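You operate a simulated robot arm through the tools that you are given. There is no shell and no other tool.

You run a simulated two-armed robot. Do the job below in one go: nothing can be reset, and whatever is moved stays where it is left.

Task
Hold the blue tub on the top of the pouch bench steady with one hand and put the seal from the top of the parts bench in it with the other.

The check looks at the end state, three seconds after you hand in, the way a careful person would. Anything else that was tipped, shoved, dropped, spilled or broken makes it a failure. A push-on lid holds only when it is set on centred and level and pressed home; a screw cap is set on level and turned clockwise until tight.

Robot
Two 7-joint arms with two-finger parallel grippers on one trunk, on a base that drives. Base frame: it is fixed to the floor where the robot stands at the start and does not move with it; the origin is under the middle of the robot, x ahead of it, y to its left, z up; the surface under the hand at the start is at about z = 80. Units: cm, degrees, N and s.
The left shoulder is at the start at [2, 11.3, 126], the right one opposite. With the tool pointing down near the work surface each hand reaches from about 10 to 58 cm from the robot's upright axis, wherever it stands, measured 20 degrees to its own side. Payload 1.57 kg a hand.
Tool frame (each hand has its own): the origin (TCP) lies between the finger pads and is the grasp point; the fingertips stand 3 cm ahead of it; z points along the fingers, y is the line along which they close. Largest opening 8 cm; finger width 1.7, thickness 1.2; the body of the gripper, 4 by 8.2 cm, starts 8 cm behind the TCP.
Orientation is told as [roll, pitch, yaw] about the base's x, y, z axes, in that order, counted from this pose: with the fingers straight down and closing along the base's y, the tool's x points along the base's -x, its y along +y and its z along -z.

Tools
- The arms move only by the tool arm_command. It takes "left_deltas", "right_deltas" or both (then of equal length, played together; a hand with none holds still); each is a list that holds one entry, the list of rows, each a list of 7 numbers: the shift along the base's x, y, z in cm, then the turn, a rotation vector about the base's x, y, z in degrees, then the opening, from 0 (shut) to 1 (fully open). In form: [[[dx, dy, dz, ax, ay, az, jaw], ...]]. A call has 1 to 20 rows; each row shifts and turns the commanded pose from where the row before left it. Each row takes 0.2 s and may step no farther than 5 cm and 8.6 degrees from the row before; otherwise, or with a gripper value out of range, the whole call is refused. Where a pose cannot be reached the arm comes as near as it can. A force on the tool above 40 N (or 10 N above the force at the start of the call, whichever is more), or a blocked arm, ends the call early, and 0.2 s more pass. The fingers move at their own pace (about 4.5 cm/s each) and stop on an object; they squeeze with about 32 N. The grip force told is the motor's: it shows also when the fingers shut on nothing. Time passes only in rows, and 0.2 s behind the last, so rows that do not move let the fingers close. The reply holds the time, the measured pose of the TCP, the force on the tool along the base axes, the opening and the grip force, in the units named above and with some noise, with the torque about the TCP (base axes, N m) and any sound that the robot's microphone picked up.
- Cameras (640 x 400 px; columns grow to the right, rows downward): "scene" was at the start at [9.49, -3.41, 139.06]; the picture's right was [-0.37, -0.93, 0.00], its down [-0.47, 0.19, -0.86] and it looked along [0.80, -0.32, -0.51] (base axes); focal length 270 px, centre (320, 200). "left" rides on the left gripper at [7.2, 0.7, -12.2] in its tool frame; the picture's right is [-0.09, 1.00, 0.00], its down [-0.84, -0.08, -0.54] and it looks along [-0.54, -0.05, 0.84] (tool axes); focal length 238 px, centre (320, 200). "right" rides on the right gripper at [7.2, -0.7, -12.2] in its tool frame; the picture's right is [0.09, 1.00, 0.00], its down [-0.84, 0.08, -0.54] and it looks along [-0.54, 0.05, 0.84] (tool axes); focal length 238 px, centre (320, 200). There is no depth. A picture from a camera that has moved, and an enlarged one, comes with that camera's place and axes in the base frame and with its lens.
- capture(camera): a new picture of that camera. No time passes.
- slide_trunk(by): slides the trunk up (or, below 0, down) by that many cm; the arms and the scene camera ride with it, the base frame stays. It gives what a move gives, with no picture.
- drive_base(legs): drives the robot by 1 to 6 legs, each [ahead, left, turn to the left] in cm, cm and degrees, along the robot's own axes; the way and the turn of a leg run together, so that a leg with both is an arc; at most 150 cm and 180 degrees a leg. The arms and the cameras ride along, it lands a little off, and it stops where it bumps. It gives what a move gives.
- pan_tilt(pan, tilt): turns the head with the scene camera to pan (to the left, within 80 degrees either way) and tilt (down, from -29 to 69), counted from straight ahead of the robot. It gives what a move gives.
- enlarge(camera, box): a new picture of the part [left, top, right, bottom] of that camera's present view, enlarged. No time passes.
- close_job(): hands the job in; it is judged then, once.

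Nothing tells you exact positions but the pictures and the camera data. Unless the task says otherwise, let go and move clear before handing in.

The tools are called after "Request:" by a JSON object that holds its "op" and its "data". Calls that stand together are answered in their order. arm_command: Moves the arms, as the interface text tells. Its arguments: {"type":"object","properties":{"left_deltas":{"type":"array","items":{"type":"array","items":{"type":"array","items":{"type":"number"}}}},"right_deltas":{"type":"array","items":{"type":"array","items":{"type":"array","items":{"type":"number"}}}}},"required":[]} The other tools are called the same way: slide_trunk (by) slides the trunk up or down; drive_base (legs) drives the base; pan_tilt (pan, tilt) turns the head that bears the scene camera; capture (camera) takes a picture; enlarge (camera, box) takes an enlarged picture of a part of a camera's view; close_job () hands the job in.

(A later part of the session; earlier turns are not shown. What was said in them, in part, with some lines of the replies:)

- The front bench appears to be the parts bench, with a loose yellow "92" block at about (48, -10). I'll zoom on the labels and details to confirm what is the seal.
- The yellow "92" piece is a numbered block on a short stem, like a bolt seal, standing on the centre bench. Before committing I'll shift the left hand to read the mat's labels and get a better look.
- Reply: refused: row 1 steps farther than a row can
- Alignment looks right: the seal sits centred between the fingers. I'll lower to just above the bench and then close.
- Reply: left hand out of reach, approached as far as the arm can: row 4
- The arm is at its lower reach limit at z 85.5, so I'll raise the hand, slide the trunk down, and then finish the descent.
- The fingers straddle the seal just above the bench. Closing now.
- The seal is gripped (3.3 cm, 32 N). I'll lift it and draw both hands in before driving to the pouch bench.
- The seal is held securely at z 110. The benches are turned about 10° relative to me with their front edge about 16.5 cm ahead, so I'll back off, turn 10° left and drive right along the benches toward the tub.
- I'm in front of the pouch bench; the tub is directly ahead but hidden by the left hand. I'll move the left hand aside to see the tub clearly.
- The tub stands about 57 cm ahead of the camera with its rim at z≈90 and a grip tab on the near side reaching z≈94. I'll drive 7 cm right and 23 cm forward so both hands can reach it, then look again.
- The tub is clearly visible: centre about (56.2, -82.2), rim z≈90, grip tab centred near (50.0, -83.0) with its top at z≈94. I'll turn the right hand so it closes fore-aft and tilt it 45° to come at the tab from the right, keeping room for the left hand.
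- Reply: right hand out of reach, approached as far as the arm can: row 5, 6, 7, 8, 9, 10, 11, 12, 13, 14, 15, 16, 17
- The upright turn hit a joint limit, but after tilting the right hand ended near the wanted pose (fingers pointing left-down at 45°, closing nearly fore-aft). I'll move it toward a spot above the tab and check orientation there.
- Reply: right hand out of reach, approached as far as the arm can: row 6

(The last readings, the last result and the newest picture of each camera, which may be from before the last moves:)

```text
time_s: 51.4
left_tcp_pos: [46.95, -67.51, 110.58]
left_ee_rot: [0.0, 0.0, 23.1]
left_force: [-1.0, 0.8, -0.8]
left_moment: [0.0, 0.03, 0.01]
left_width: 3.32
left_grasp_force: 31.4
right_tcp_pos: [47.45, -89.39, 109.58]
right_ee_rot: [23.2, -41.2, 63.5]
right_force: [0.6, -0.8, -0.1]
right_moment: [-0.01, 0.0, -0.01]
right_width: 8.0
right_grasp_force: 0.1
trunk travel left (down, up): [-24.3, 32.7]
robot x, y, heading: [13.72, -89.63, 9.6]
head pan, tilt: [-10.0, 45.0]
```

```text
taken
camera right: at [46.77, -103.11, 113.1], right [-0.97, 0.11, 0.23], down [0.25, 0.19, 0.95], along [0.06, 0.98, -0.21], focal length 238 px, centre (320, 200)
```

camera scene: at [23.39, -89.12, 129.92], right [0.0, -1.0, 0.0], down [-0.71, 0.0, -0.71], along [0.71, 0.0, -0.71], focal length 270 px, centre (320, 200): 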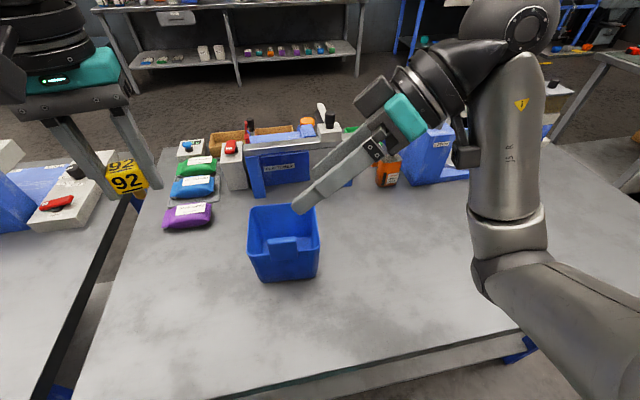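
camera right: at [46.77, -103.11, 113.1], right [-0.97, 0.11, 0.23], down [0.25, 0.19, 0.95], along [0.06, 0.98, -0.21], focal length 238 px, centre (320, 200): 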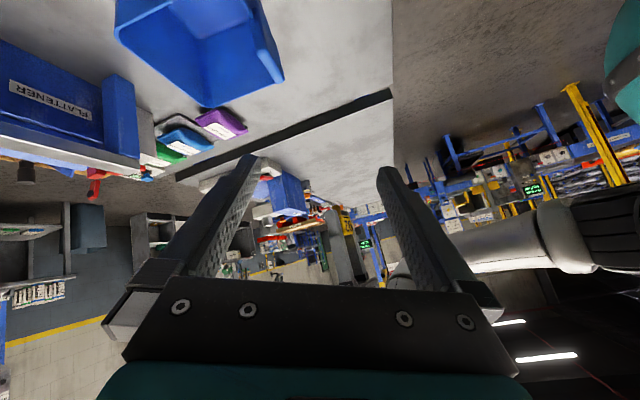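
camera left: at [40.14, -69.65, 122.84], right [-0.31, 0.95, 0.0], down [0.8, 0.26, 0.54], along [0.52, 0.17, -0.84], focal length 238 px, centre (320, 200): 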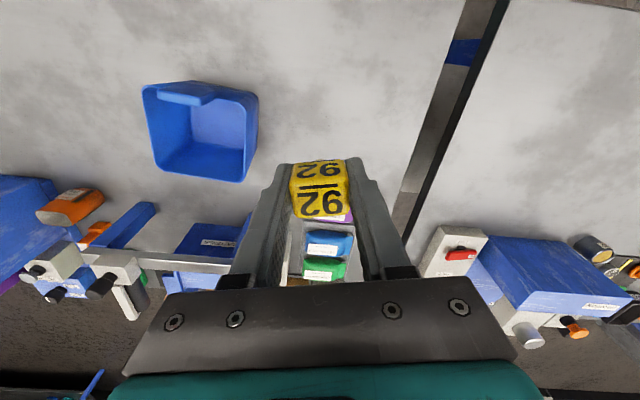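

The tilted fore-aft grip runs into joint limits. Instead I'll grip the tab across its 4.6 cm width with the right hand's natural orientation, leaning 45° back toward me so the left hand has room; first I bring the right hand back and reorient it.

Request:
{"op": "arm_command", "data": {"right_deltas": [[[-1.6, -3.2, 0, 0, 0, 0, 1], [-1.6, -3.2, 0, 0, 0, 0, 1], [-1.6, -3.2, 0, 0, 0, 0, 1], [-1.6, -3.2, 0, 0, 0, 0, 1], [-1.0, -3.2, 0, 0, 0, 0, 1], [0, 0, 0, -1.04, -1.04, -7.63, 1], [0, 0, 0, -1.04, -1.04, -7.63, 1], [0, 0, 0, -1.04, -1.04, -7.63, 1], [0, 0, 0, -1.04, -1.04, -7.63, 1], [0, 0, 0, -1.04, -1.04, -7.63, 1], [0, 0, 0, -1.04, -1.04, -7.63, 1], [0, 0, 0, -1.04, -1.04, -7.63, 1], [0, 0, 0, -1.04, -1.04, -7.63, 1], [0, 0, 0, -1.04, -1.04, -7.63, 1], [0, 0, 0, -1.04, -1.04, -7.63, 1]]]}}

Request:
{"op": "capture", "data": {"camera": "right"}}

Request:
{"op": "pan_tilt", "data": {"pan": -15, "tilt": 45}}

Request:
{"op": "capture", "data": {"camera": "scene"}}

```text
time_s: 54.6
left_tcp_pos: [46.87, -67.4, 110.75]
left_ee_rot: [0.0, 0.0, 23.2]
left_force: [0.1, 0.1, -1.0]
left_moment: [0.02, -0.01, -0.02]
left_width: 3.32
left_grasp_force: 32.1
right_tcp_pos: [49.86, -110.86, 119.13]
right_ee_rot: [4.8, -44.6, 1.1]
right_force: [0.0, 0.7, 0.0]
right_moment: [-0.01, -0.02, -0.01]
right_width: 8.04
right_grasp_force: 0.2
right hand out of reach, approached as far as the arm can: row 3, 4, 5, 7, 8, 9, 10, 11, 12, 13, 14, 15
trunk travel left (down, up): [-24.3, 32.7]
robot x, y, heading: [13.86, -88.86, 9.7]
head pan, tilt: [-10.0, 45.0]
```

```text
taken
camera right: at [36.21, -112.73, 122.75], right [-0.14, 0.99, -0.01], down [0.21, 0.04, 0.98], along [0.97, 0.14, -0.21], focal length 238 px, centre (320, 200)
```

right: 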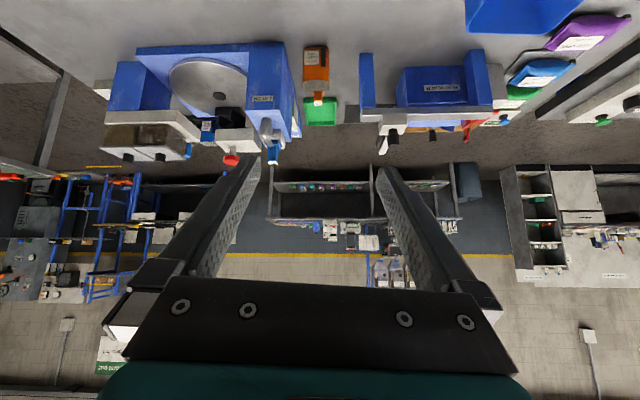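

```text
time_s: 55.3
left_tcp_pos: [46.94, -67.41, 110.69]
left_ee_rot: [0.1, 0.0, 23.1]
left_force: [0.0, 0.0, -1.0]
left_moment: [0.02, -0.02, 0.0]
left_width: 3.33
left_grasp_force: 31.9
right_tcp_pos: [49.7, -110.82, 119.2]
right_ee_rot: [4.8, -44.6, 1.3]
right_force: [-0.5, 0.2, 0.5]
right_moment: [0.02, 0.01, -0.01]
right_width: 8.01
right_grasp_force: 0.1
trunk travel left (down, up): [-24.3, 32.7]
robot x, y, heading: [13.76, -89.14, 9.9]
head pan, tilt: [-15.0, 45.0]
```

```text
taken
camera scene: at [23.36, -89.81, 129.92], right [-0.09, -1.0, 0.0], down [-0.7, 0.06, -0.71], along [0.7, -0.06, -0.71], focal length 270 px, centre (320, 200)
```

scene: 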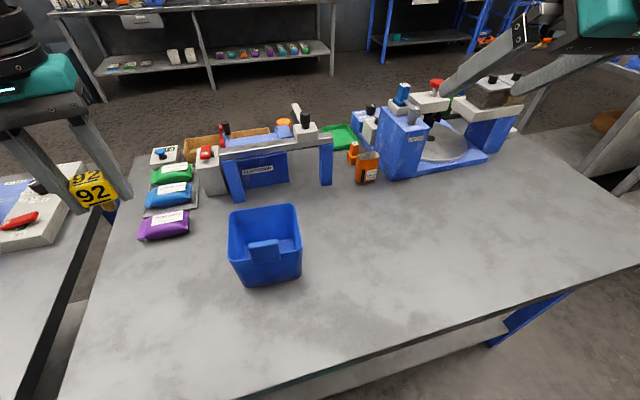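

The right hand now leans with fingers pointing forward-down as wanted. I'll move it sideways above the tub's near side and check whether it reaches there.

Request:
{"op": "arm_command", "data": {"right_deltas": [[[-0.3, 3.9, -0.5, 0, 0, 0, 1], [-0.3, 3.9, -0.5, 0, 0, 0, 1], [-0.3, 3.9, -0.5, 0, 0, 0, 1], [-0.3, 3.9, -0.5, 0, 0, 0, 1], [-0.3, 3.9, -0.5, 0, 0, 0, 1], [-0.3, 3.9, -0.5, 0, 0, 0, 1], [-0.3, 3.5, -0.5, 0, 0, 0, 1]]]}}

Request:
{"op": "pan_tilt", "data": {"pan": 0, "tilt": 50}}

Request:
{"op": "capture", "data": {"camera": "scene"}}

Request:
{"op": "capture", "data": {"camera": "right"}}

```text
time_s: 56.9
left_tcp_pos: [46.87, -67.43, 110.73]
left_ee_rot: [0.0, 0.0, 23.2]
left_force: [0.7, -0.2, -0.8]
left_moment: [0.0, 0.03, 0.03]
left_width: 3.32
left_grasp_force: 31.4
right_tcp_pos: [49.04, -84.03, 117.07]
right_ee_rot: [4.9, -44.7, -0.5]
right_force: [-0.5, -0.2, -0.9]
right_moment: [-0.05, 0.01, -0.02]
right_width: 7.98
right_grasp_force: 0.1
right hand out of reach, approached as far as the arm can: row 1, 2
trunk travel left (down, up): [-24.3, 32.7]
robot x, y, heading: [14.4, -89.39, 9.6]
head pan, tilt: [-15.0, 45.0]
```

```text
time_s: 57.7
left_tcp_pos: [46.82, -67.52, 110.75]
left_ee_rot: [0.0, 0.0, 23.2]
left_force: [0.2, 0.7, -0.4]
left_moment: [-0.01, -0.01, 0.02]
left_width: 3.33
left_grasp_force: 32.1
right_tcp_pos: [48.99, -84.09, 117.15]
right_ee_rot: [4.9, -44.6, -0.3]
right_force: [-0.4, 0.5, -0.6]
right_moment: [0.02, 0.01, 0.0]
right_width: 8.01
right_grasp_force: 0.1
trunk travel left (down, up): [-24.3, 32.7]
robot x, y, heading: [14.22, -89.34, 9.5]
head pan, tilt: [0.0, 50.0]
```

```text
taken
camera scene: at [22.85, -87.77, 129.23], right [0.17, -0.99, 0.0], down [-0.75, -0.13, -0.64], along [0.63, 0.11, -0.77], focal length 270 px, centre (320, 200)
```

scene: 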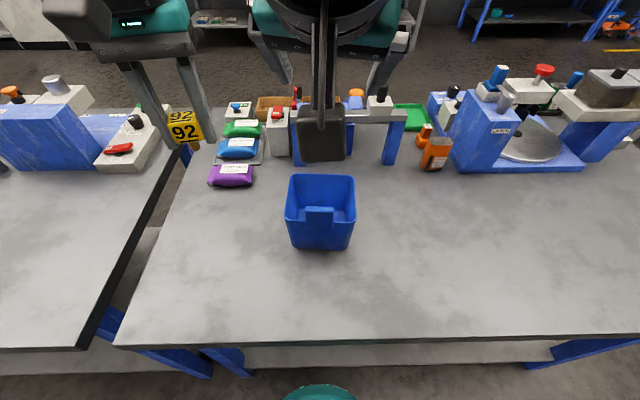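

```text
taken
camera right: at [35.49, -85.64, 120.61], right [-0.12, 0.99, 0.0], down [0.21, 0.03, 0.98], along [0.97, 0.12, -0.21], focal length 238 px, centre (320, 200)
```

right: 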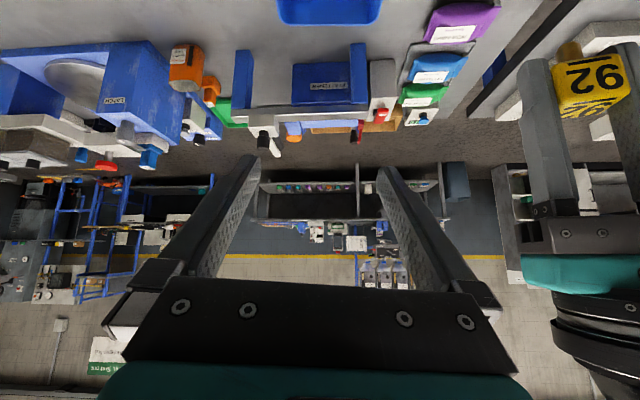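

The right hand reaches above the tub with the wanted lean. I'll lower it in stages toward the tab, checking with its camera.

Request:
{"op": "arm_command", "data": {"right_deltas": [[[0, 0.2, -3.5, 0, 0, 0, 1], [0, 0.2, -3.5, 0, 0, 0, 1], [0, 0.2, -3.5, 0, 0, 0, 1], [0, 0.2, -3.5, 0, 0, 0, 1]]]}}

Request:
{"op": "capture", "data": {"camera": "right"}}

Request:
{"op": "capture", "data": {"camera": "scene"}}

Request:
{"op": "capture", "data": {"camera": "left"}}

```text
time_s: 58.7
left_tcp_pos: [46.91, -67.45, 110.65]
left_ee_rot: [0.0, 0.1, 23.0]
left_force: [0.4, 0.3, -0.1]
left_moment: [0.02, 0.01, 0.0]
left_width: 3.34
left_grasp_force: 31.9
right_tcp_pos: [49.1, -83.13, 102.93]
right_ee_rot: [5.1, -44.7, -0.5]
right_force: [0.5, -0.1, 0.3]
right_moment: [0.02, 0.02, 0.02]
right_width: 8.0
right_grasp_force: 0.0
trunk travel left (down, up): [-24.3, 32.7]
robot x, y, heading: [14.29, -89.3, 9.8]
head pan, tilt: [0.0, 50.0]
```

```text
taken
camera right: at [35.59, -84.73, 106.5], right [-0.12, 0.99, 0.0], down [0.21, 0.03, 0.98], along [0.97, 0.12, -0.21], focal length 238 px, centre (320, 200)
```

right: 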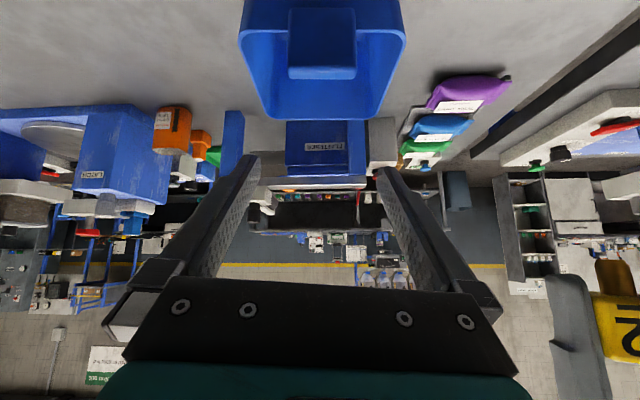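

```text
taken
camera scene: at [22.86, -87.76, 129.23], right [0.17, -0.99, 0.0], down [-0.75, -0.13, -0.64], along [0.63, 0.11, -0.77], focal length 270 px, centre (320, 200)
```

scene: 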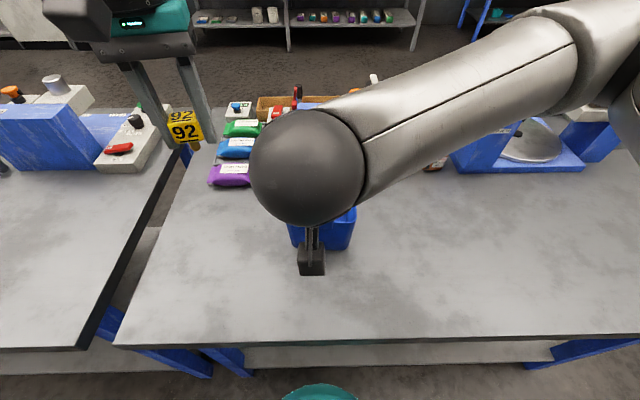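

```text
taken
camera left: at [40.15, -69.64, 122.84], right [-0.31, 0.95, 0.0], down [0.8, 0.26, 0.54], along [0.52, 0.17, -0.84], focal length 238 px, centre (320, 200)
```

left: 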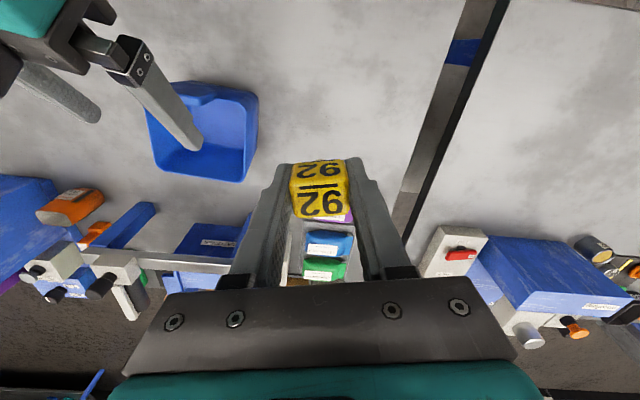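

Request:
{"op": "arm_command", "data": {"right_deltas": [[[0.1, 0, -3.5, 0, 0, 0, 1], [0.1, 0, -3.0, 0, 0, 0, 1]]]}}

Request:
{"op": "capture", "data": {"camera": "right"}}

Request:
{"op": "enlarge", "data": {"camera": "right", "box": [220, 60, 420, 200]}}

Request:
{"op": "enlarge", "data": {"camera": "left", "box": [60, 40, 280, 200]}}

```text
time_s: 59.3
left_tcp_pos: [46.8, -67.49, 110.66]
left_ee_rot: [0.0, 0.0, 23.1]
left_force: [-0.4, -0.2, -0.9]
left_moment: [-0.01, 0.0, -0.01]
left_width: 3.32
left_grasp_force: 32.2
right_tcp_pos: [49.32, -83.19, 96.46]
right_ee_rot: [5.1, -44.7, -0.3]
right_force: [-0.5, 0.6, 1.0]
right_moment: [0.04, -0.03, 0.02]
right_width: 8.0
right_grasp_force: 0.0
trunk travel left (down, up): [-24.3, 32.7]
robot x, y, heading: [14.18, -89.4, 9.8]
head pan, tilt: [0.0, 50.0]
```

```text
taken
camera right: at [35.79, -84.79, 99.99], right [-0.12, 0.99, 0.0], down [0.21, 0.03, 0.98], along [0.97, 0.12, -0.21], focal length 238 px, centre (320, 200)
```

right: 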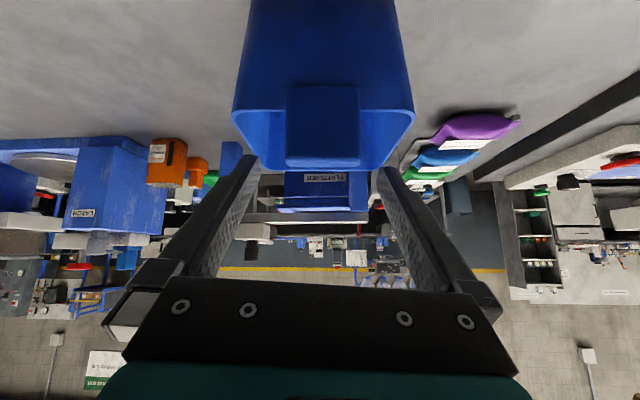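

```text
2.86 times, centred on (320, 130) of right
camera zoom: at [35.79, -84.79, 99.99], right [-0.12, 0.99, 0.0], down [0.21, 0.03, 0.98], along [0.97, 0.12, -0.21], focal length 681 px, centre (320, 400)
```

zoom: 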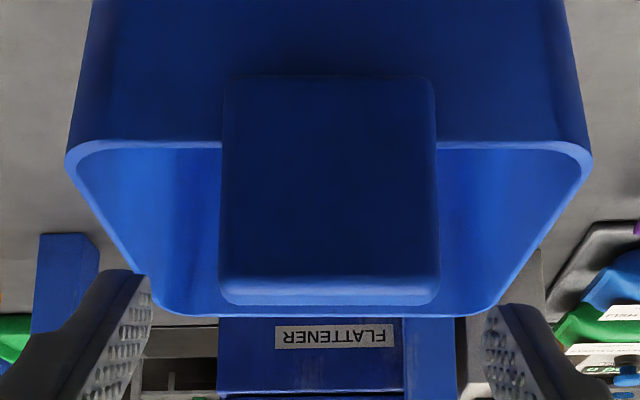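

```text
2.50 times, centred on (170, 120) of left
camera zoom: at [40.15, -69.65, 122.84], right [-0.31, 0.95, 0.0], down [0.8, 0.26, 0.54], along [0.52, 0.17, -0.84], focal length 596 px, centre (695, 400)
```

zoom: 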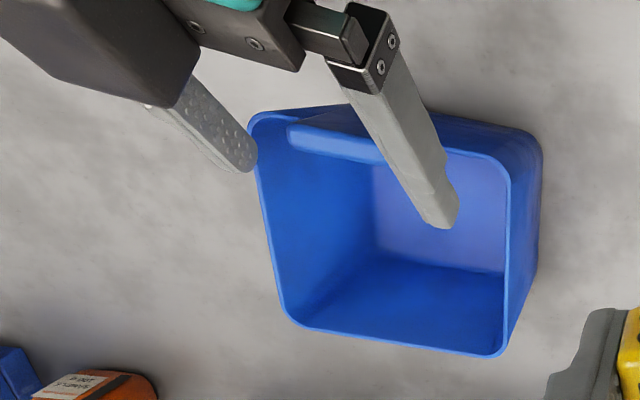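

Request:
{"op": "arm_command", "data": {"right_deltas": [[[0, 0.15, -2.0, 0, 0, 0, 1], [0, 0.1, -1.25, 0, 0, 0, 1]]]}}

Request:
{"op": "capture", "data": {"camera": "right"}}

Request:
{"op": "enlarge", "data": {"camera": "right", "box": [220, 100, 420, 240]}}

Request:
{"op": "enlarge", "data": {"camera": "left", "box": [60, 40, 280, 200]}}

```text
time_s: 59.9
left_tcp_pos: [47.03, -67.34, 110.63]
left_ee_rot: [0.1, 0.0, 23.0]
left_force: [-0.4, 0.0, -0.8]
left_moment: [0.0, 0.0, -0.01]
left_width: 3.32
left_grasp_force: 32.0
right_tcp_pos: [49.4, -83.08, 93.18]
right_ee_rot: [5.0, -44.7, -0.3]
right_force: [-0.2, 0.8, -0.1]
right_moment: [-0.01, -0.02, 0.03]
right_width: 7.99
right_grasp_force: 0.0
trunk travel left (down, up): [-24.3, 32.7]
robot x, y, heading: [14.2, -89.32, 10.0]
head pan, tilt: [0.0, 50.0]
```

```text
taken
camera right: at [35.82, -84.58, 96.77], right [-0.12, 0.99, 0.0], down [0.21, 0.03, 0.98], along [0.97, 0.12, -0.21], focal length 238 px, centre (320, 200)
```

right: 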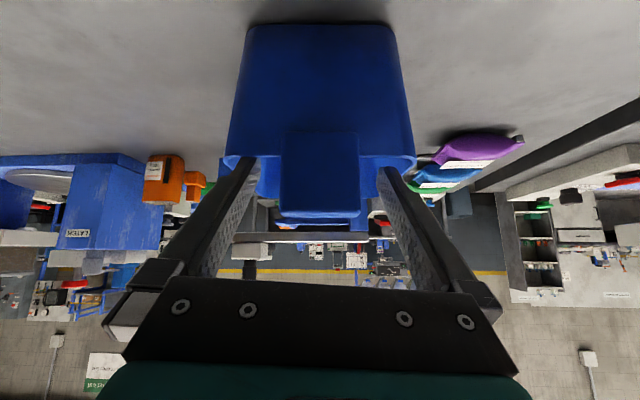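

```text
2.86 times, centred on (320, 170) of right
camera zoom: at [35.82, -84.58, 96.77], right [-0.12, 0.99, 0.0], down [0.21, 0.03, 0.98], along [0.97, 0.12, -0.21], focal length 681 px, centre (320, 286)
```

zoom: 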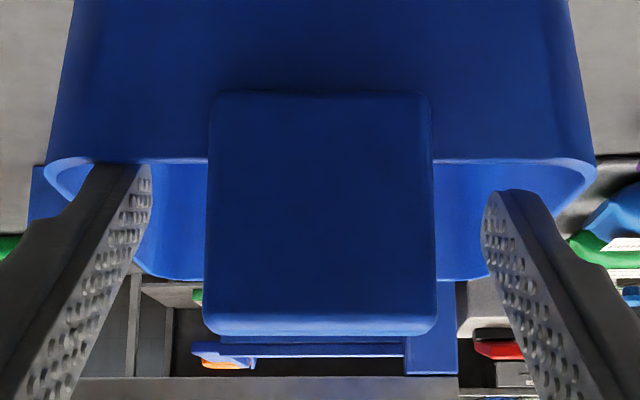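

```text
2.50 times, centred on (170, 120) of left
camera zoom: at [40.14, -69.65, 122.84], right [-0.31, 0.95, 0.0], down [0.8, 0.26, 0.54], along [0.52, 0.17, -0.84], focal length 596 px, centre (695, 400)
```

zoom: 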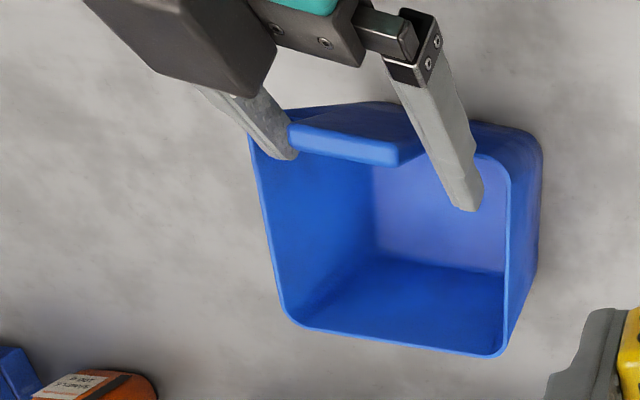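

The tab is centred between the fingers, but the hand is twisted about 5° relative to the tub. I'll untwist it about the finger axis and check again before closing.

Request:
{"op": "arm_command", "data": {"right_deltas": [[[0, 0, 0, -3.55, -0.45, 3.6, 1]]]}}

Request:
{"op": "enlarge", "data": {"camera": "right", "box": [220, 100, 420, 240]}}

Request:
{"op": "enlarge", "data": {"camera": "left", "box": [60, 40, 280, 200]}}

```text
time_s: 60.3
left_tcp_pos: [46.99, -67.39, 110.72]
left_ee_rot: [0.0, 0.0, 23.0]
left_force: [-0.3, -0.1, -0.4]
left_moment: [-0.02, 0.02, 0.0]
left_width: 3.32
left_grasp_force: 32.0
right_tcp_pos: [49.34, -82.99, 93.29]
right_ee_rot: [0.0, -44.8, 6.8]
right_force: [0.4, 0.3, 0.4]
right_moment: [0.02, -0.01, -0.03]
right_width: 7.99
right_grasp_force: 0.0
trunk travel left (down, up): [-24.3, 32.7]
robot x, y, heading: [14.08, -89.09, 9.7]
head pan, tilt: [0.0, 50.0]
```

```text
2.86 times, centred on (320, 170) of right
camera zoom: at [35.86, -85.2, 96.8], right [-0.18, 0.98, -0.07], down [0.2, 0.1, 0.97], along [0.96, 0.17, -0.21], focal length 681 px, centre (320, 286)
```

zoom: 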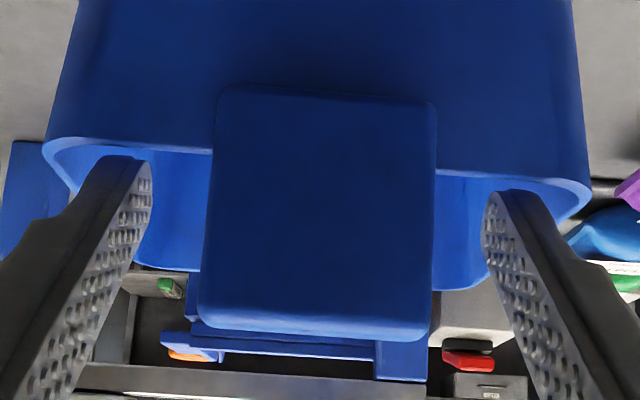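

```text
2.50 times, centred on (170, 120) of left
camera zoom: at [40.13, -69.64, 122.85], right [-0.31, 0.95, 0.0], down [0.8, 0.26, 0.54], along [0.52, 0.17, -0.84], focal length 596 px, centre (695, 400)
```

zoom: 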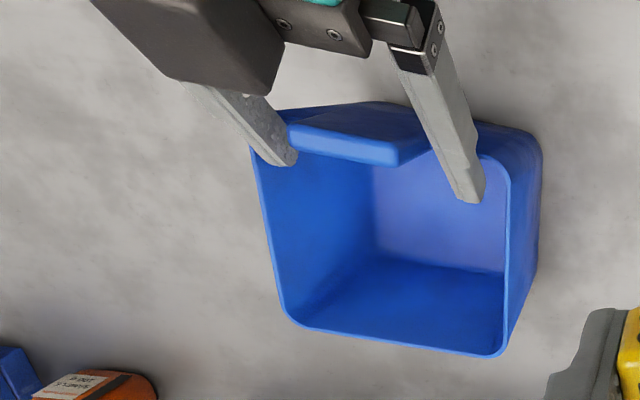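

The hand is level with the tub and the tab is centred between the pads. Closing the right hand on the tab.

Request:
{"op": "arm_command", "data": {"right_deltas": [[[0, 0, 0, 0, 0, 0, 0.75], [0, 0, 0, 0, 0, 0, 0.6], [0, 0, 0, 0, 0, 0, 0.4], [0, 0, 0, 0, 0, 0, 0.3], [0, 0, 0, 0, 0, 0, 0.3]]]}}

Request:
{"op": "enlarge", "data": {"camera": "right", "box": [220, 100, 420, 240]}}

Request:
{"op": "enlarge", "data": {"camera": "left", "box": [60, 40, 280, 200]}}

```text
time_s: 61.5
left_tcp_pos: [46.91, -67.42, 110.8]
left_ee_rot: [0.0, 0.0, 23.1]
left_force: [0.2, -1.2, -0.1]
left_moment: [0.0, 0.0, -0.03]
left_width: 3.33
left_grasp_force: 31.9
right_tcp_pos: [49.41, -83.03, 93.2]
right_ee_rot: [0.1, -45.0, 6.8]
right_force: [0.5, -0.4, 0.5]
right_moment: [0.0, -0.02, 0.02]
right_width: 4.75
right_grasp_force: 32.5
trunk travel left (down, up): [-24.3, 32.7]
robot x, y, heading: [13.94, -89.1, 9.9]
head pan, tilt: [0.0, 50.0]
```

```text
2.86 times, centred on (320, 170) of right
camera zoom: at [35.86, -85.22, 96.81], right [-0.18, 0.98, -0.07], down [0.2, 0.1, 0.97], along [0.96, 0.16, -0.21], focal length 681 px, centre (320, 286)
```

zoom: 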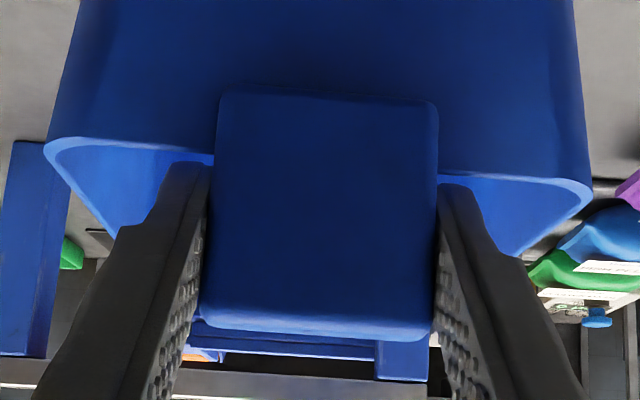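

```text
2.50 times, centred on (170, 120) of left
camera zoom: at [40.13, -69.64, 122.84], right [-0.31, 0.95, 0.0], down [0.8, 0.26, 0.54], along [0.52, 0.17, -0.84], focal length 596 px, centre (695, 400)
```

zoom: 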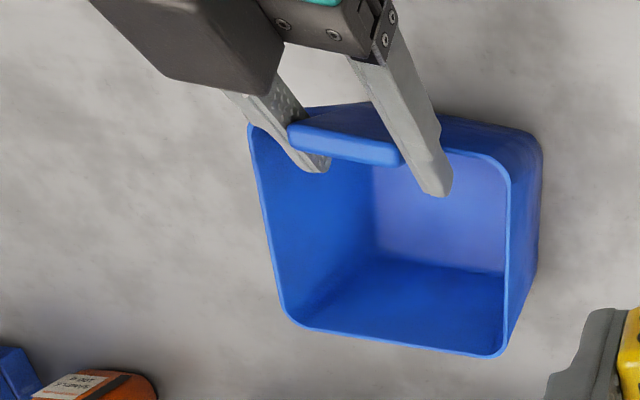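

The tub is held firmly by its tab (4.75 cm, 32 N) and hasn't moved. Now I'll square the left hand to the tub and carry the seal above the rear-centre of the opening.

Request:
{"op": "arm_command", "data": {"left_deltas": [[[1.2, 0, 0, 0, 0, -8, 0], [1.2, 0, 0, 0, 0, -8, 0], [1.8, -2.8, 0, 0, 0, 0, 0], [2.0, -3.0, 0, 0, 0, 0, 0], [2.0, -3.0, 0, 0, 0, 0, 0], [2.0, -3.0, 0, 0, 0, 0, 0], [1.8, -3.2, 0, 0, 0, 0, 0]]]}}

Request:
{"op": "capture", "data": {"camera": "left"}}

Request:
{"op": "capture", "data": {"camera": "scene"}}

Request:
{"op": "capture", "data": {"camera": "right"}}

```text
time_s: 63.1
left_tcp_pos: [59.08, -82.4, 110.74]
left_ee_rot: [0.1, 0.0, 7.3]
left_force: [0.8, 0.3, -0.6]
left_moment: [-0.01, 0.02, 0.0]
left_width: 3.32
left_grasp_force: 31.6
right_tcp_pos: [49.35, -83.09, 93.26]
right_ee_rot: [0.1, -44.8, 6.7]
right_force: [0.5, -0.5, 2.0]
right_moment: [0.02, 0.01, 0.02]
right_width: 4.74
right_grasp_force: 32.2
trunk travel left (down, up): [-24.3, 32.7]
robot x, y, heading: [13.97, -88.86, 9.7]
head pan, tilt: [0.0, 50.0]
```

```text
taken
camera left: at [51.87, -82.66, 122.81], right [-0.03, 1.0, 0.0], down [0.84, 0.03, 0.54], along [0.54, 0.02, -0.84], focal length 238 px, centre (320, 200)
```

left: 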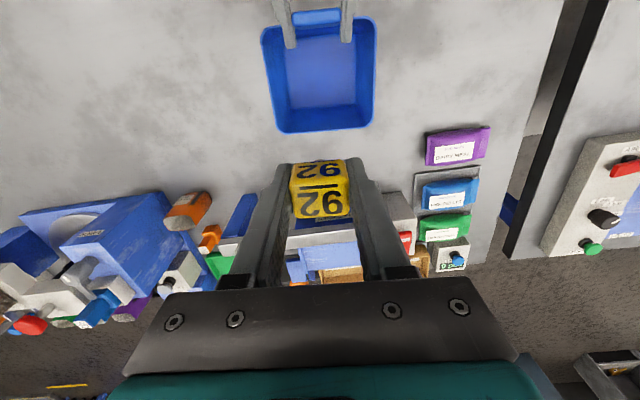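

```text
taken
camera scene: at [22.86, -87.82, 129.23], right [0.17, -0.99, 0.0], down [-0.75, -0.13, -0.64], along [0.63, 0.11, -0.77], focal length 270 px, centre (320, 200)
```

scene: 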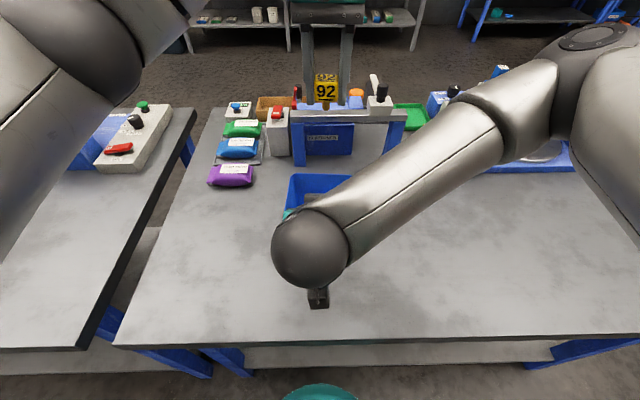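

```text
taken
camera right: at [35.88, -85.27, 96.81], right [-0.18, 0.98, -0.07], down [0.2, 0.1, 0.97], along [0.96, 0.16, -0.21], focal length 238 px, centre (320, 200)
```

right: 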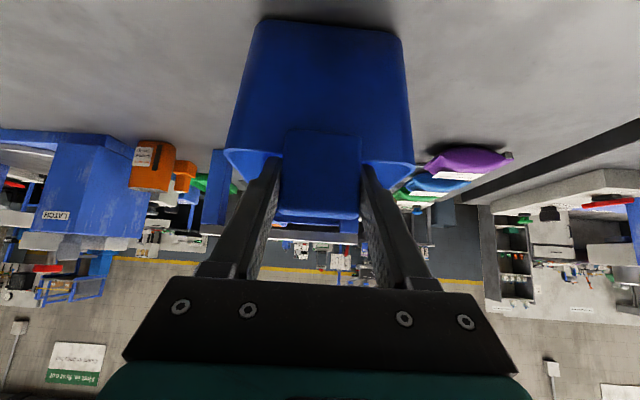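

The seal hangs above the rear-centre of the tub opening, clear of the right arm. I'll lower in stages.

Request:
{"op": "arm_command", "data": {"left_deltas": [[[0, 0, -3.5, 0, 0, 0, 0], [0, 0, -3.5, 0, 0, 0, 0], [0, 0, -3.5, 0, 0, 0, 0], [0, 0, -3, 0, 0, 0, 0]]]}}

Request:
{"op": "capture", "data": {"camera": "left"}}

Request:
{"op": "capture", "data": {"camera": "scene"}}

Request:
{"op": "capture", "data": {"camera": "right"}}

```text
time_s: 64.1
left_tcp_pos: [58.92, -82.48, 97.26]
left_ee_rot: [0.1, -0.1, 7.2]
left_force: [-1.1, -0.7, -1.2]
left_moment: [-0.01, -0.03, -0.01]
left_width: 3.32
left_grasp_force: 31.7
right_tcp_pos: [49.23, -82.97, 93.32]
right_ee_rot: [0.1, -44.9, 6.8]
right_force: [-0.2, -0.4, 1.0]
right_moment: [0.06, 0.0, 0.02]
right_width: 4.75
right_grasp_force: 31.5
trunk travel left (down, up): [-24.3, 32.7]
robot x, y, heading: [13.77, -89.37, 9.8]
head pan, tilt: [0.0, 50.0]
```

```text
taken
camera left: at [51.84, -82.73, 109.33], right [-0.03, 1.0, 0.0], down [0.84, 0.03, 0.54], along [0.54, 0.02, -0.84], focal length 238 px, centre (320, 200)
```

left: 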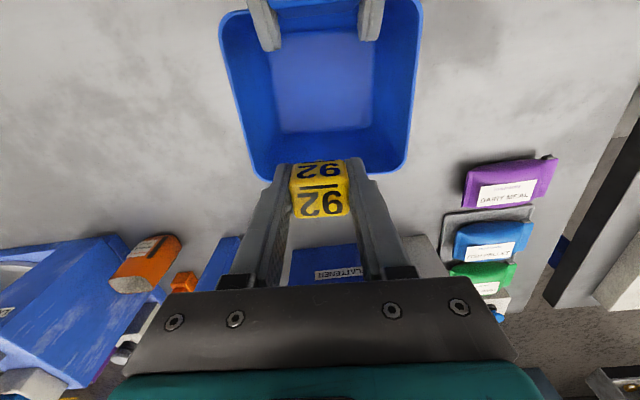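

```text
taken
camera scene: at [22.85, -87.77, 129.23], right [0.17, -0.99, 0.0], down [-0.75, -0.13, -0.64], along [0.63, 0.11, -0.77], focal length 270 px, centre (320, 200)
```

scene: 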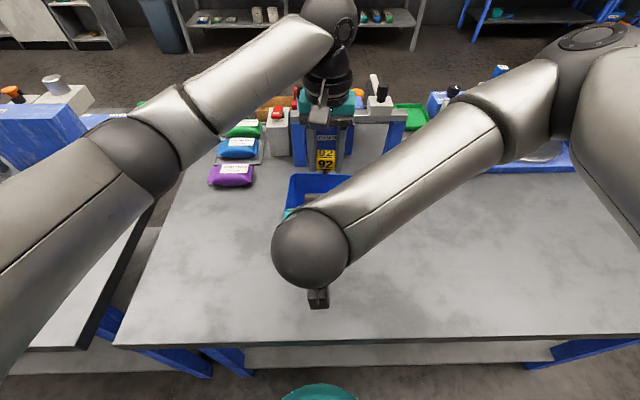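

```text
taken
camera right: at [35.86, -85.22, 96.81], right [-0.18, 0.98, -0.07], down [0.2, 0.1, 0.97], along [0.96, 0.16, -0.21], focal length 238 px, centre (320, 200)
```

right: 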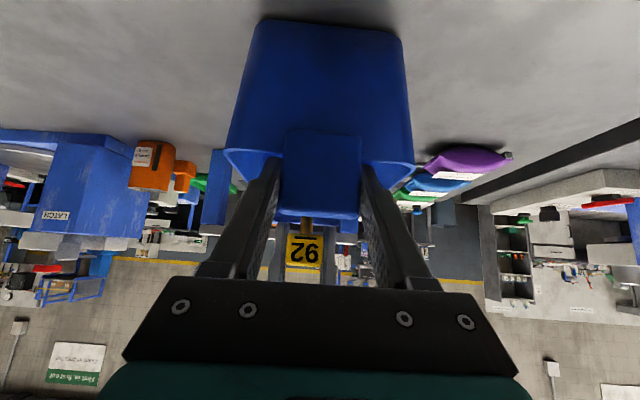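

Clearances look fine; I'll shift slightly forward off the back wall and lower the seal into the tub.

Request:
{"op": "arm_command", "data": {"left_deltas": [[[-0.3, 0.15, -3, 0, 0, 0, 0], [-0.3, 0.15, -3, 0, 0, 0, 0], [0, 0, -2.5, 0, 0, 0, 0]]]}}

Request:
{"op": "capture", "data": {"camera": "left"}}

Request:
{"op": "capture", "data": {"camera": "right"}}

Request:
{"op": "enlarge", "data": {"camera": "scene", "box": [220, 60, 420, 260]}}

```text
time_s: 64.9
left_tcp_pos: [58.14, -82.18, 88.71]
left_ee_rot: [0.0, 0.0, 7.0]
left_force: [-0.5, -0.6, -0.6]
left_moment: [-0.03, 0.02, 0.01]
left_width: 3.32
left_grasp_force: 32.8
right_tcp_pos: [49.39, -82.95, 93.27]
right_ee_rot: [0.0, -44.9, 6.9]
right_force: [-0.3, -0.8, 1.2]
right_moment: [0.03, -0.01, -0.02]
right_width: 4.74
right_grasp_force: 31.8
trunk travel left (down, up): [-24.3, 32.7]
robot x, y, heading: [13.98, -89.21, 10.1]
head pan, tilt: [0.0, 50.0]
```

```text
taken
camera left: at [51.11, -82.41, 100.87], right [-0.03, 1.0, 0.0], down [0.84, 0.03, 0.54], along [0.54, 0.02, -0.84], focal length 238 px, centre (320, 200)
```

left: 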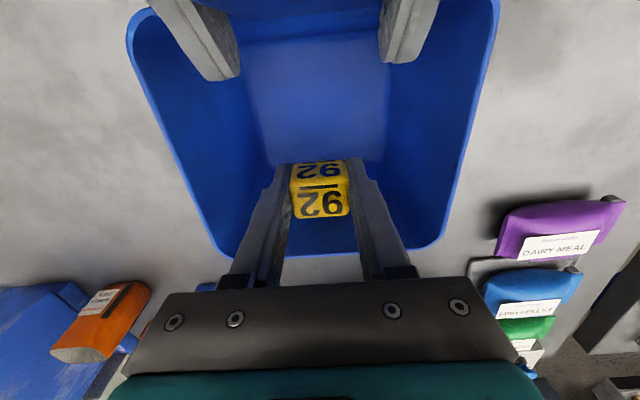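

```text
taken
camera right: at [35.86, -85.23, 96.81], right [-0.18, 0.98, -0.07], down [0.2, 0.1, 0.97], along [0.96, 0.16, -0.21], focal length 238 px, centre (320, 200)
```

right: 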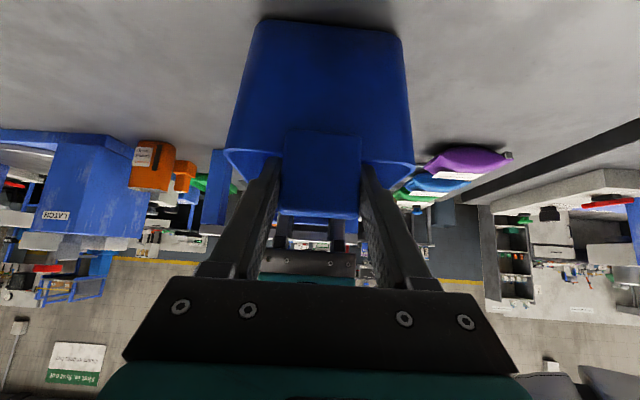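

```text
2.00 times, centred on (320, 160) of scene
camera zoom: at [22.84, -87.77, 129.23], right [0.17, -0.99, 0.0], down [-0.75, -0.13, -0.64], along [0.63, 0.11, -0.77], focal length 541 px, centre (320, 280)
```

zoom: 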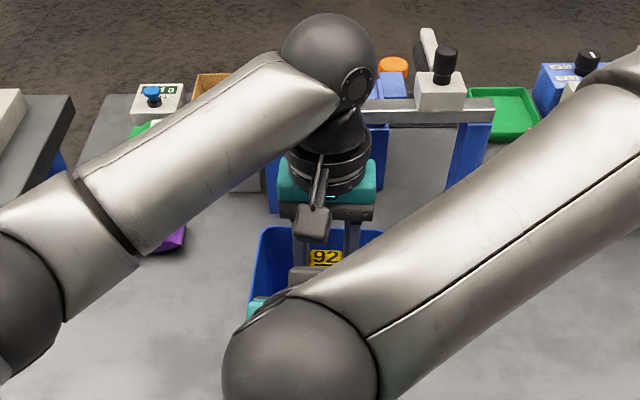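

Request:
{"op": "arm_command", "data": {"left_deltas": [[[0, 0, -1.5, 0, 0, 0, 0], [0, 0, -1.5, 0, 0, 0, 0], [0, 0, -0.6, 0, 0, 0, 0]]]}}

Request:
{"op": "capture", "data": {"camera": "left"}}

Request:
{"op": "enlarge", "data": {"camera": "scene", "box": [220, 60, 420, 260]}}

```text
time_s: 65.7
left_tcp_pos: [58.21, -82.06, 85.08]
left_ee_rot: [-0.1, -0.1, 7.1]
left_force: [1.1, 0.2, 0.2]
left_moment: [-0.01, 0.03, 0.01]
left_width: 3.31
left_grasp_force: 32.3
right_tcp_pos: [49.31, -82.95, 93.24]
right_ee_rot: [0.0, -45.0, 6.8]
right_force: [-0.8, -0.9, 1.4]
right_moment: [0.02, -0.02, 0.01]
right_width: 4.75
right_grasp_force: 32.2
trunk travel left (down, up): [-24.3, 32.7]
robot x, y, heading: [14.06, -89.27, 9.7]
head pan, tilt: [0.0, 50.0]
```

```text
taken
camera left: at [51.17, -82.39, 97.27], right [-0.03, 1.0, 0.0], down [0.84, 0.03, 0.54], along [0.54, 0.02, -0.84], focal length 238 px, centre (320, 200)
```

left: 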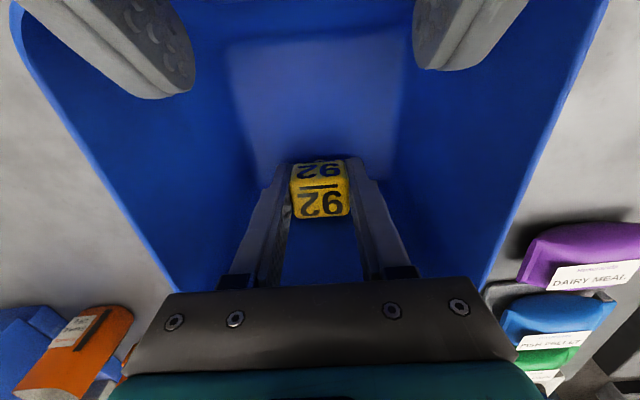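

```text
2.00 times, centred on (320, 160) of scene
camera zoom: at [22.84, -87.77, 129.23], right [0.17, -0.99, 0.0], down [-0.75, -0.13, -0.64], along [0.63, 0.11, -0.77], focal length 541 px, centre (320, 280)
```

zoom: 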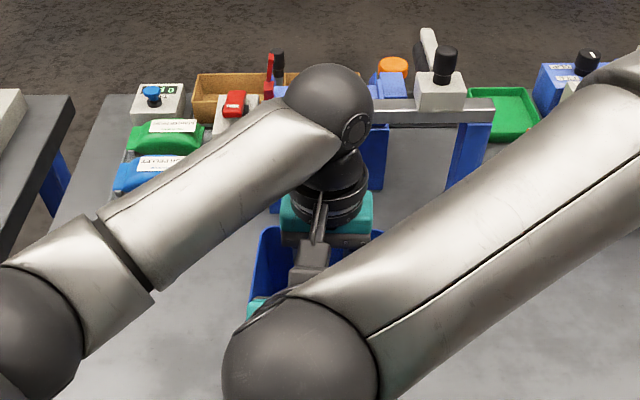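

Request:
{"op": "arm_command", "data": {"left_deltas": [[[0, 0, -0.3, 0, 0, 0, 0], [0, 0, -0.2, 0, 0, 0, 0]]]}}

Request:
{"op": "enlarge", "data": {"camera": "left", "box": [220, 100, 420, 300]}}

```text
time_s: 66.3
left_tcp_pos: [58.29, -82.12, 84.61]
left_ee_rot: [-0.1, -0.1, 7.2]
left_force: [0.0, -0.1, -1.1]
left_moment: [0.0, 0.0, -0.06]
left_width: 3.34
left_grasp_force: 31.7
right_tcp_pos: [49.34, -83.09, 93.26]
right_ee_rot: [0.1, -44.9, 6.8]
right_force: [-0.3, -1.3, 0.7]
right_moment: [0.03, 0.06, 0.03]
right_width: 4.76
right_grasp_force: 32.0
trunk travel left (down, up): [-24.3, 32.7]
robot x, y, heading: [13.96, -89.45, 9.6]
head pan, tilt: [0.0, 50.0]
```

```text
2.00 times, centred on (320, 200) of left
camera zoom: at [51.15, -82.35, 96.75], right [-0.03, 1.0, 0.0], down [0.84, 0.03, 0.54], along [0.54, 0.02, -0.84], focal length 477 px, centre (320, 200)
```

zoom: 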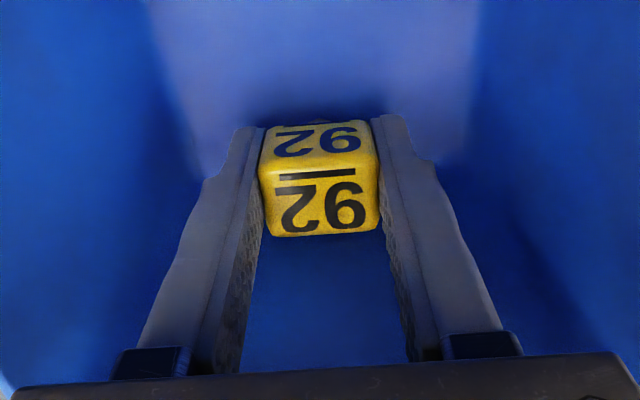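

The seal is a few millimetres above the tub floor. I'll ease it down a touch more and open the left fingers part way.

Request:
{"op": "arm_command", "data": {"left_deltas": [[[0, 0, -0.2, 0, 0, 0, 0], [0, 0, 0, 0, 0, 0, 0.5], [0, 0, 0, 0, 0, 0, 0.58], [0, 0, 0, 0, 0, 0, 0.58], [0, 0, 0, 0, 0, 0, 0.58]]]}}

Request:
{"op": "capture", "data": {"camera": "left"}}

Request:
{"op": "enlarge", "data": {"camera": "left", "box": [220, 100, 420, 300]}}

```text
time_s: 67.5
left_tcp_pos: [58.3, -82.08, 84.38]
left_ee_rot: [0.0, 0.0, 7.1]
left_force: [0.4, 0.4, 0.6]
left_moment: [0.01, -0.03, -0.01]
left_width: 4.64
left_grasp_force: 0.1
right_tcp_pos: [49.31, -82.98, 93.18]
right_ee_rot: [0.1, -45.0, 6.8]
right_force: [-0.6, 0.3, 0.1]
right_moment: [0.04, 0.0, -0.01]
right_width: 4.74
right_grasp_force: 32.2
trunk travel left (down, up): [-24.3, 32.7]
robot x, y, heading: [13.88, -89.3, 9.4]
head pan, tilt: [0.0, 50.0]
```

```text
taken
camera left: at [51.15, -82.37, 96.53], right [-0.03, 1.0, 0.0], down [0.84, 0.03, 0.54], along [0.54, 0.02, -0.84], focal length 238 px, centre (320, 200)
```

left: 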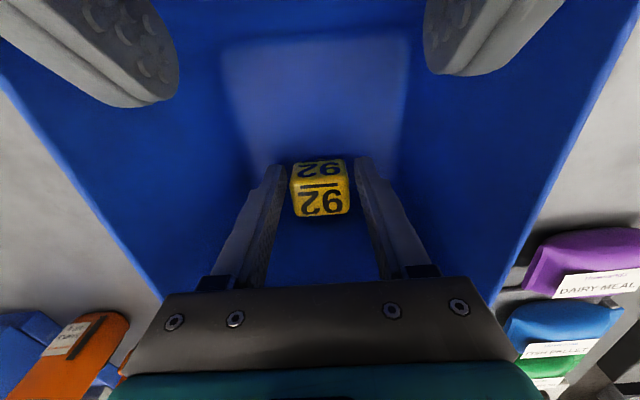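

```text
2.00 times, centred on (320, 200) of left
camera zoom: at [51.15, -82.37, 96.53], right [-0.03, 1.0, 0.0], down [0.84, 0.03, 0.54], along [0.54, 0.02, -0.84], focal length 477 px, centre (320, 200)
```

zoom: 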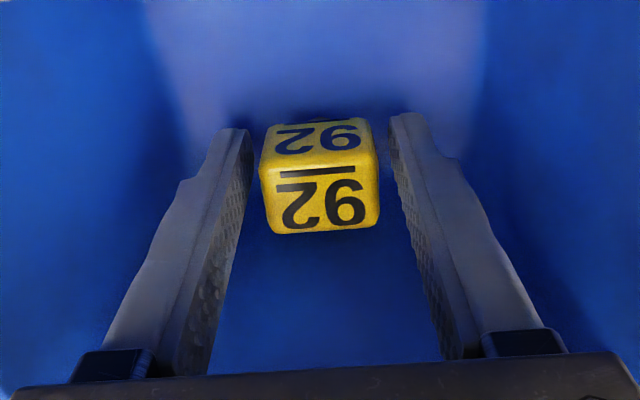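

The seal is released and standing in the tub. I'll raise the left hand straight up and out.

Request:
{"op": "arm_command", "data": {"left_deltas": [[[0, 0, 1.5, 0, 0, 0, 0.58], [0, 0, 2.5, 0, 0, 0, 0.58], [0, 0, 3, 0, 0, 0, 0.58], [0, 0, 3.5, 0, 0, 0, 0.58], [0, 0, 4, 0, 0, 0, 0.58], [0, 0, 4, 0, 0, 0, 0.58], [0, 0, 4, 0, 0, 0, 0.58], [0, 0, 4, 0, 0, 0, 0.58]]]}}

Request:
{"op": "capture", "data": {"camera": "left"}}

Request:
{"op": "enlarge", "data": {"camera": "left", "box": [220, 0, 420, 150]}}

```text
time_s: 69.3
left_tcp_pos: [58.41, -82.17, 110.98]
left_ee_rot: [0.0, 0.0, 7.3]
left_force: [-1.3, -0.7, 0.4]
left_moment: [0.0, 0.0, 0.02]
left_width: 4.62
left_grasp_force: 0.0
right_tcp_pos: [49.29, -82.94, 93.19]
right_ee_rot: [0.0, -45.0, 6.8]
right_force: [-1.1, -1.3, 1.5]
right_moment: [0.14, 0.06, 0.02]
right_width: 4.75
right_grasp_force: 32.1
trunk travel left (down, up): [-24.3, 32.7]
robot x, y, heading: [14.49, -88.95, 9.7]
head pan, tilt: [0.0, 50.0]
```

```text
taken
camera left: at [51.22, -82.42, 123.11], right [-0.03, 1.0, 0.0], down [0.84, 0.03, 0.54], along [0.54, 0.02, -0.84], focal length 238 px, centre (320, 200)
```

left: 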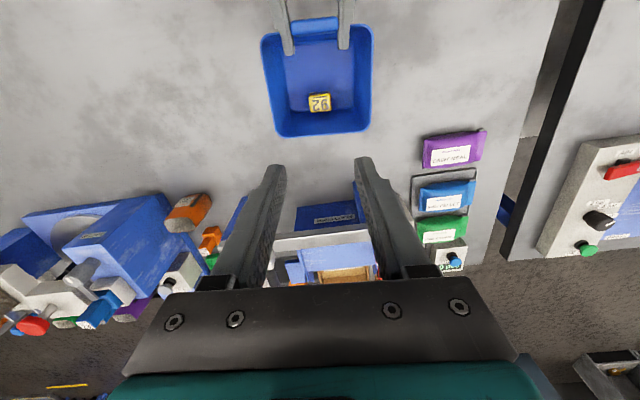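

```text
2.67 times, centred on (320, 75) of left
camera zoom: at [51.22, -82.42, 123.11], right [-0.03, 1.0, 0.0], down [0.84, 0.03, 0.54], along [0.54, 0.02, -0.84], focal length 636 px, centre (320, 533)
```

zoom: 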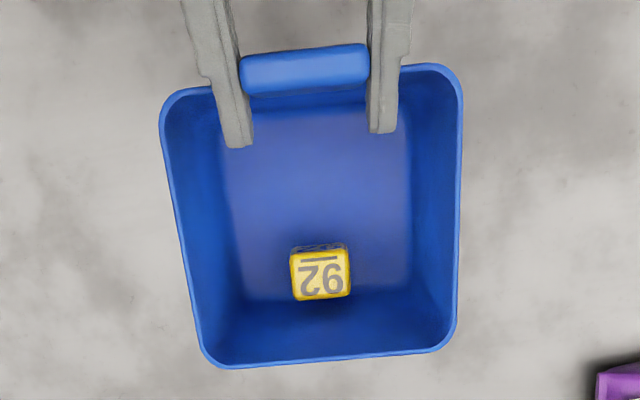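

The seal stands in the tub and the left hand is clear. Now I'll open the right hand to let go of the tab and check that the tub stays put.

Request:
{"op": "arm_command", "data": {"right_deltas": [[[0, 0, 0, 0, 0, 0, 0.7], [0, 0, 0, 0, 0, 0, 0.85], [0, 0, 0, 0, 0, 0, 1], [0, 0, 0, 0, 0, 0, 1]]]}}

Request:
{"op": "capture", "data": {"camera": "right"}}

Request:
{"op": "enlarge", "data": {"camera": "left", "box": [220, 0, 420, 150]}}

```text
time_s: 70.3
left_tcp_pos: [58.26, -82.17, 110.87]
left_ee_rot: [0.0, 0.0, 7.1]
left_force: [0.0, -0.5, -0.3]
left_moment: [0.02, 0.03, -0.01]
left_width: 4.64
left_grasp_force: 0.0
right_tcp_pos: [49.34, -82.97, 93.37]
right_ee_rot: [0.0, -44.9, 6.9]
right_force: [0.3, -0.3, 0.2]
right_moment: [0.02, 0.01, 0.0]
right_width: 7.99
right_grasp_force: 0.1
trunk travel left (down, up): [-24.3, 32.7]
robot x, y, heading: [13.93, -89.22, 10.1]
head pan, tilt: [0.0, 50.0]
```

```text
taken
camera right: at [35.86, -85.22, 96.81], right [-0.18, 0.98, -0.07], down [0.2, 0.1, 0.97], along [0.96, 0.16, -0.21], focal length 238 px, centre (320, 200)
```

right: 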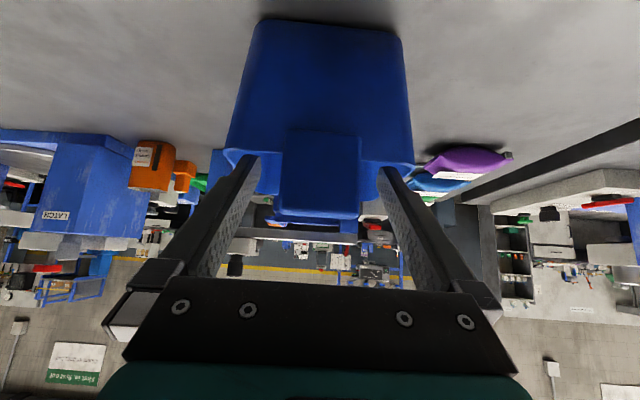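

```text
2.67 times, centred on (320, 75) of left
camera zoom: at [51.24, -82.41, 123.08], right [-0.03, 1.0, 0.0], down [0.84, 0.03, 0.54], along [0.54, 0.02, -0.84], focal length 636 px, centre (320, 533)
```

zoom: 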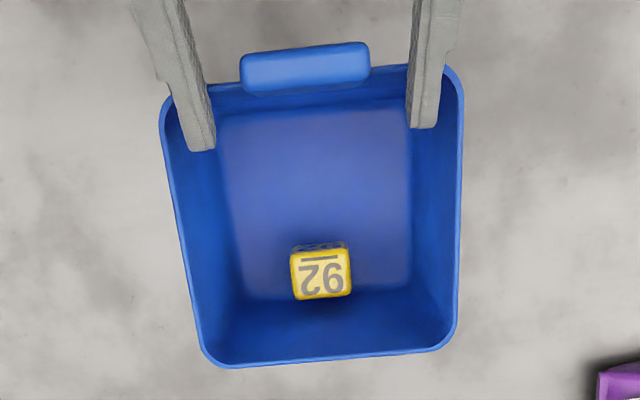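

The tub and seal stayed still on release. I'll move the left hand away to the left first, then lift the right hand straight up.

Request:
{"op": "arm_command", "data": {"left_deltas": [[[-1.8, 3.2, 0, 0, 0, 0, 0.58], [-2.0, 3.2, 0, 0, 0, 0, 0.58], [-2.0, 3.2, 0, 0, 0, 0, 0.58], [-2.0, 3.2, 0, 0, 0, 0, 0.58], [-2.0, 3.2, 0, 0, 0, 0, 0.58], [-2.0, 3.2, 0, 0, 0, 0, 0.58]]]}}

Request:
{"op": "arm_command", "data": {"right_deltas": [[[0, 0, 2, 0, 0, 0, 1], [0, 0, 3, 0, 0, 0, 1], [0, 0, 3.5, 0, 0, 0, 1], [0, 0, 3.5, 0, 0, 0, 1], [0, 0, 3.5, 0, 0, 0, 1], [0, 0, 3.5, 0, 0, 0, 1], [0, 0, 3.5, 0, 0, 0, 1]]]}}

Request:
{"op": "capture", "data": {"camera": "left"}}

Request:
{"op": "capture", "data": {"camera": "scene"}}

```text
time_s: 71.7
left_tcp_pos: [46.43, -62.97, 110.83]
left_ee_rot: [0.0, -0.1, 7.0]
left_force: [-0.7, 0.4, 0.5]
left_moment: [0.0, -0.03, -0.02]
left_width: 4.62
left_grasp_force: 0.0
right_tcp_pos: [49.16, -82.87, 93.27]
right_ee_rot: [0.0, -44.9, 6.8]
right_force: [0.1, -0.1, 0.0]
right_moment: [0.01, 0.02, -0.04]
right_width: 8.02
right_grasp_force: 0.0
trunk travel left (down, up): [-24.3, 32.7]
robot x, y, heading: [14.09, -89.03, 9.7]
head pan, tilt: [0.0, 50.0]
```

```text
time_s: 73.3
left_tcp_pos: [46.53, -62.99, 110.83]
left_ee_rot: [0.0, 0.0, 7.1]
left_force: [0.2, 0.4, 0.2]
left_moment: [-0.01, -0.01, -0.03]
left_width: 4.63
left_grasp_force: 0.0
right_tcp_pos: [49.17, -82.91, 115.73]
right_ee_rot: [-0.2, -44.8, 6.9]
right_force: [-0.6, 0.2, 0.1]
right_moment: [-0.02, 0.02, -0.01]
right_width: 8.01
right_grasp_force: 0.1
trunk travel left (down, up): [-24.3, 32.7]
robot x, y, heading: [14.32, -88.7, 9.8]
head pan, tilt: [0.0, 50.0]
```

```text
taken
camera left: at [39.4, -63.26, 123.04], right [-0.03, 1.0, 0.0], down [0.84, 0.03, 0.54], along [0.54, 0.02, -0.84], focal length 238 px, centre (320, 200)
```

left: 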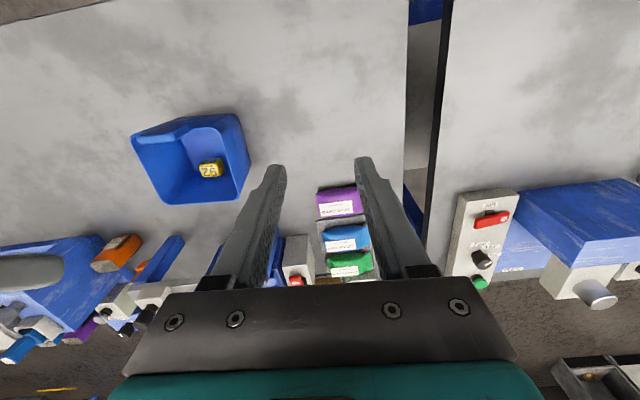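

```text
taken
camera scene: at [22.83, -87.77, 129.23], right [0.17, -0.99, 0.0], down [-0.75, -0.13, -0.64], along [0.63, 0.11, -0.77], focal length 270 px, centre (320, 200)
```

scene: 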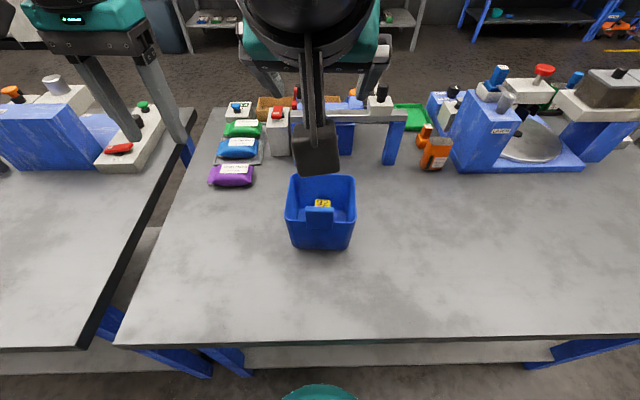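

Both hands are open and clear. The tub stands where it was with the yellow seal inside, and nothing else on either bench was disturbed. Handing in.

Request:
{"op": "close_job", "data": {}}

```text
The job is handed in.
```

The seal is in the blue tub on the pouch bench, and I've handed the job in. I don't have the check's verdict.

- **Seal:** Nothing was labelled as a seal or as the parts bench. I took the yellow numbered "92" piece on the centre bench to be the seal, because that bench holds the bearings and caps.
- **Placing it:** The right hand held the tub by its grip tab. The left hand lowered the seal to within a few millimetres of the tub floor and let go. It stood upright in the tub in every picture afterwards.
- **End state:** The tub is where it was at the start. Both hands are open and raised clear of the bench. Nothing looked disturbed in the last pictures of the pouch bench. The hands touched nothing else on the centre bench, though I didn't recheck all of it at the end.
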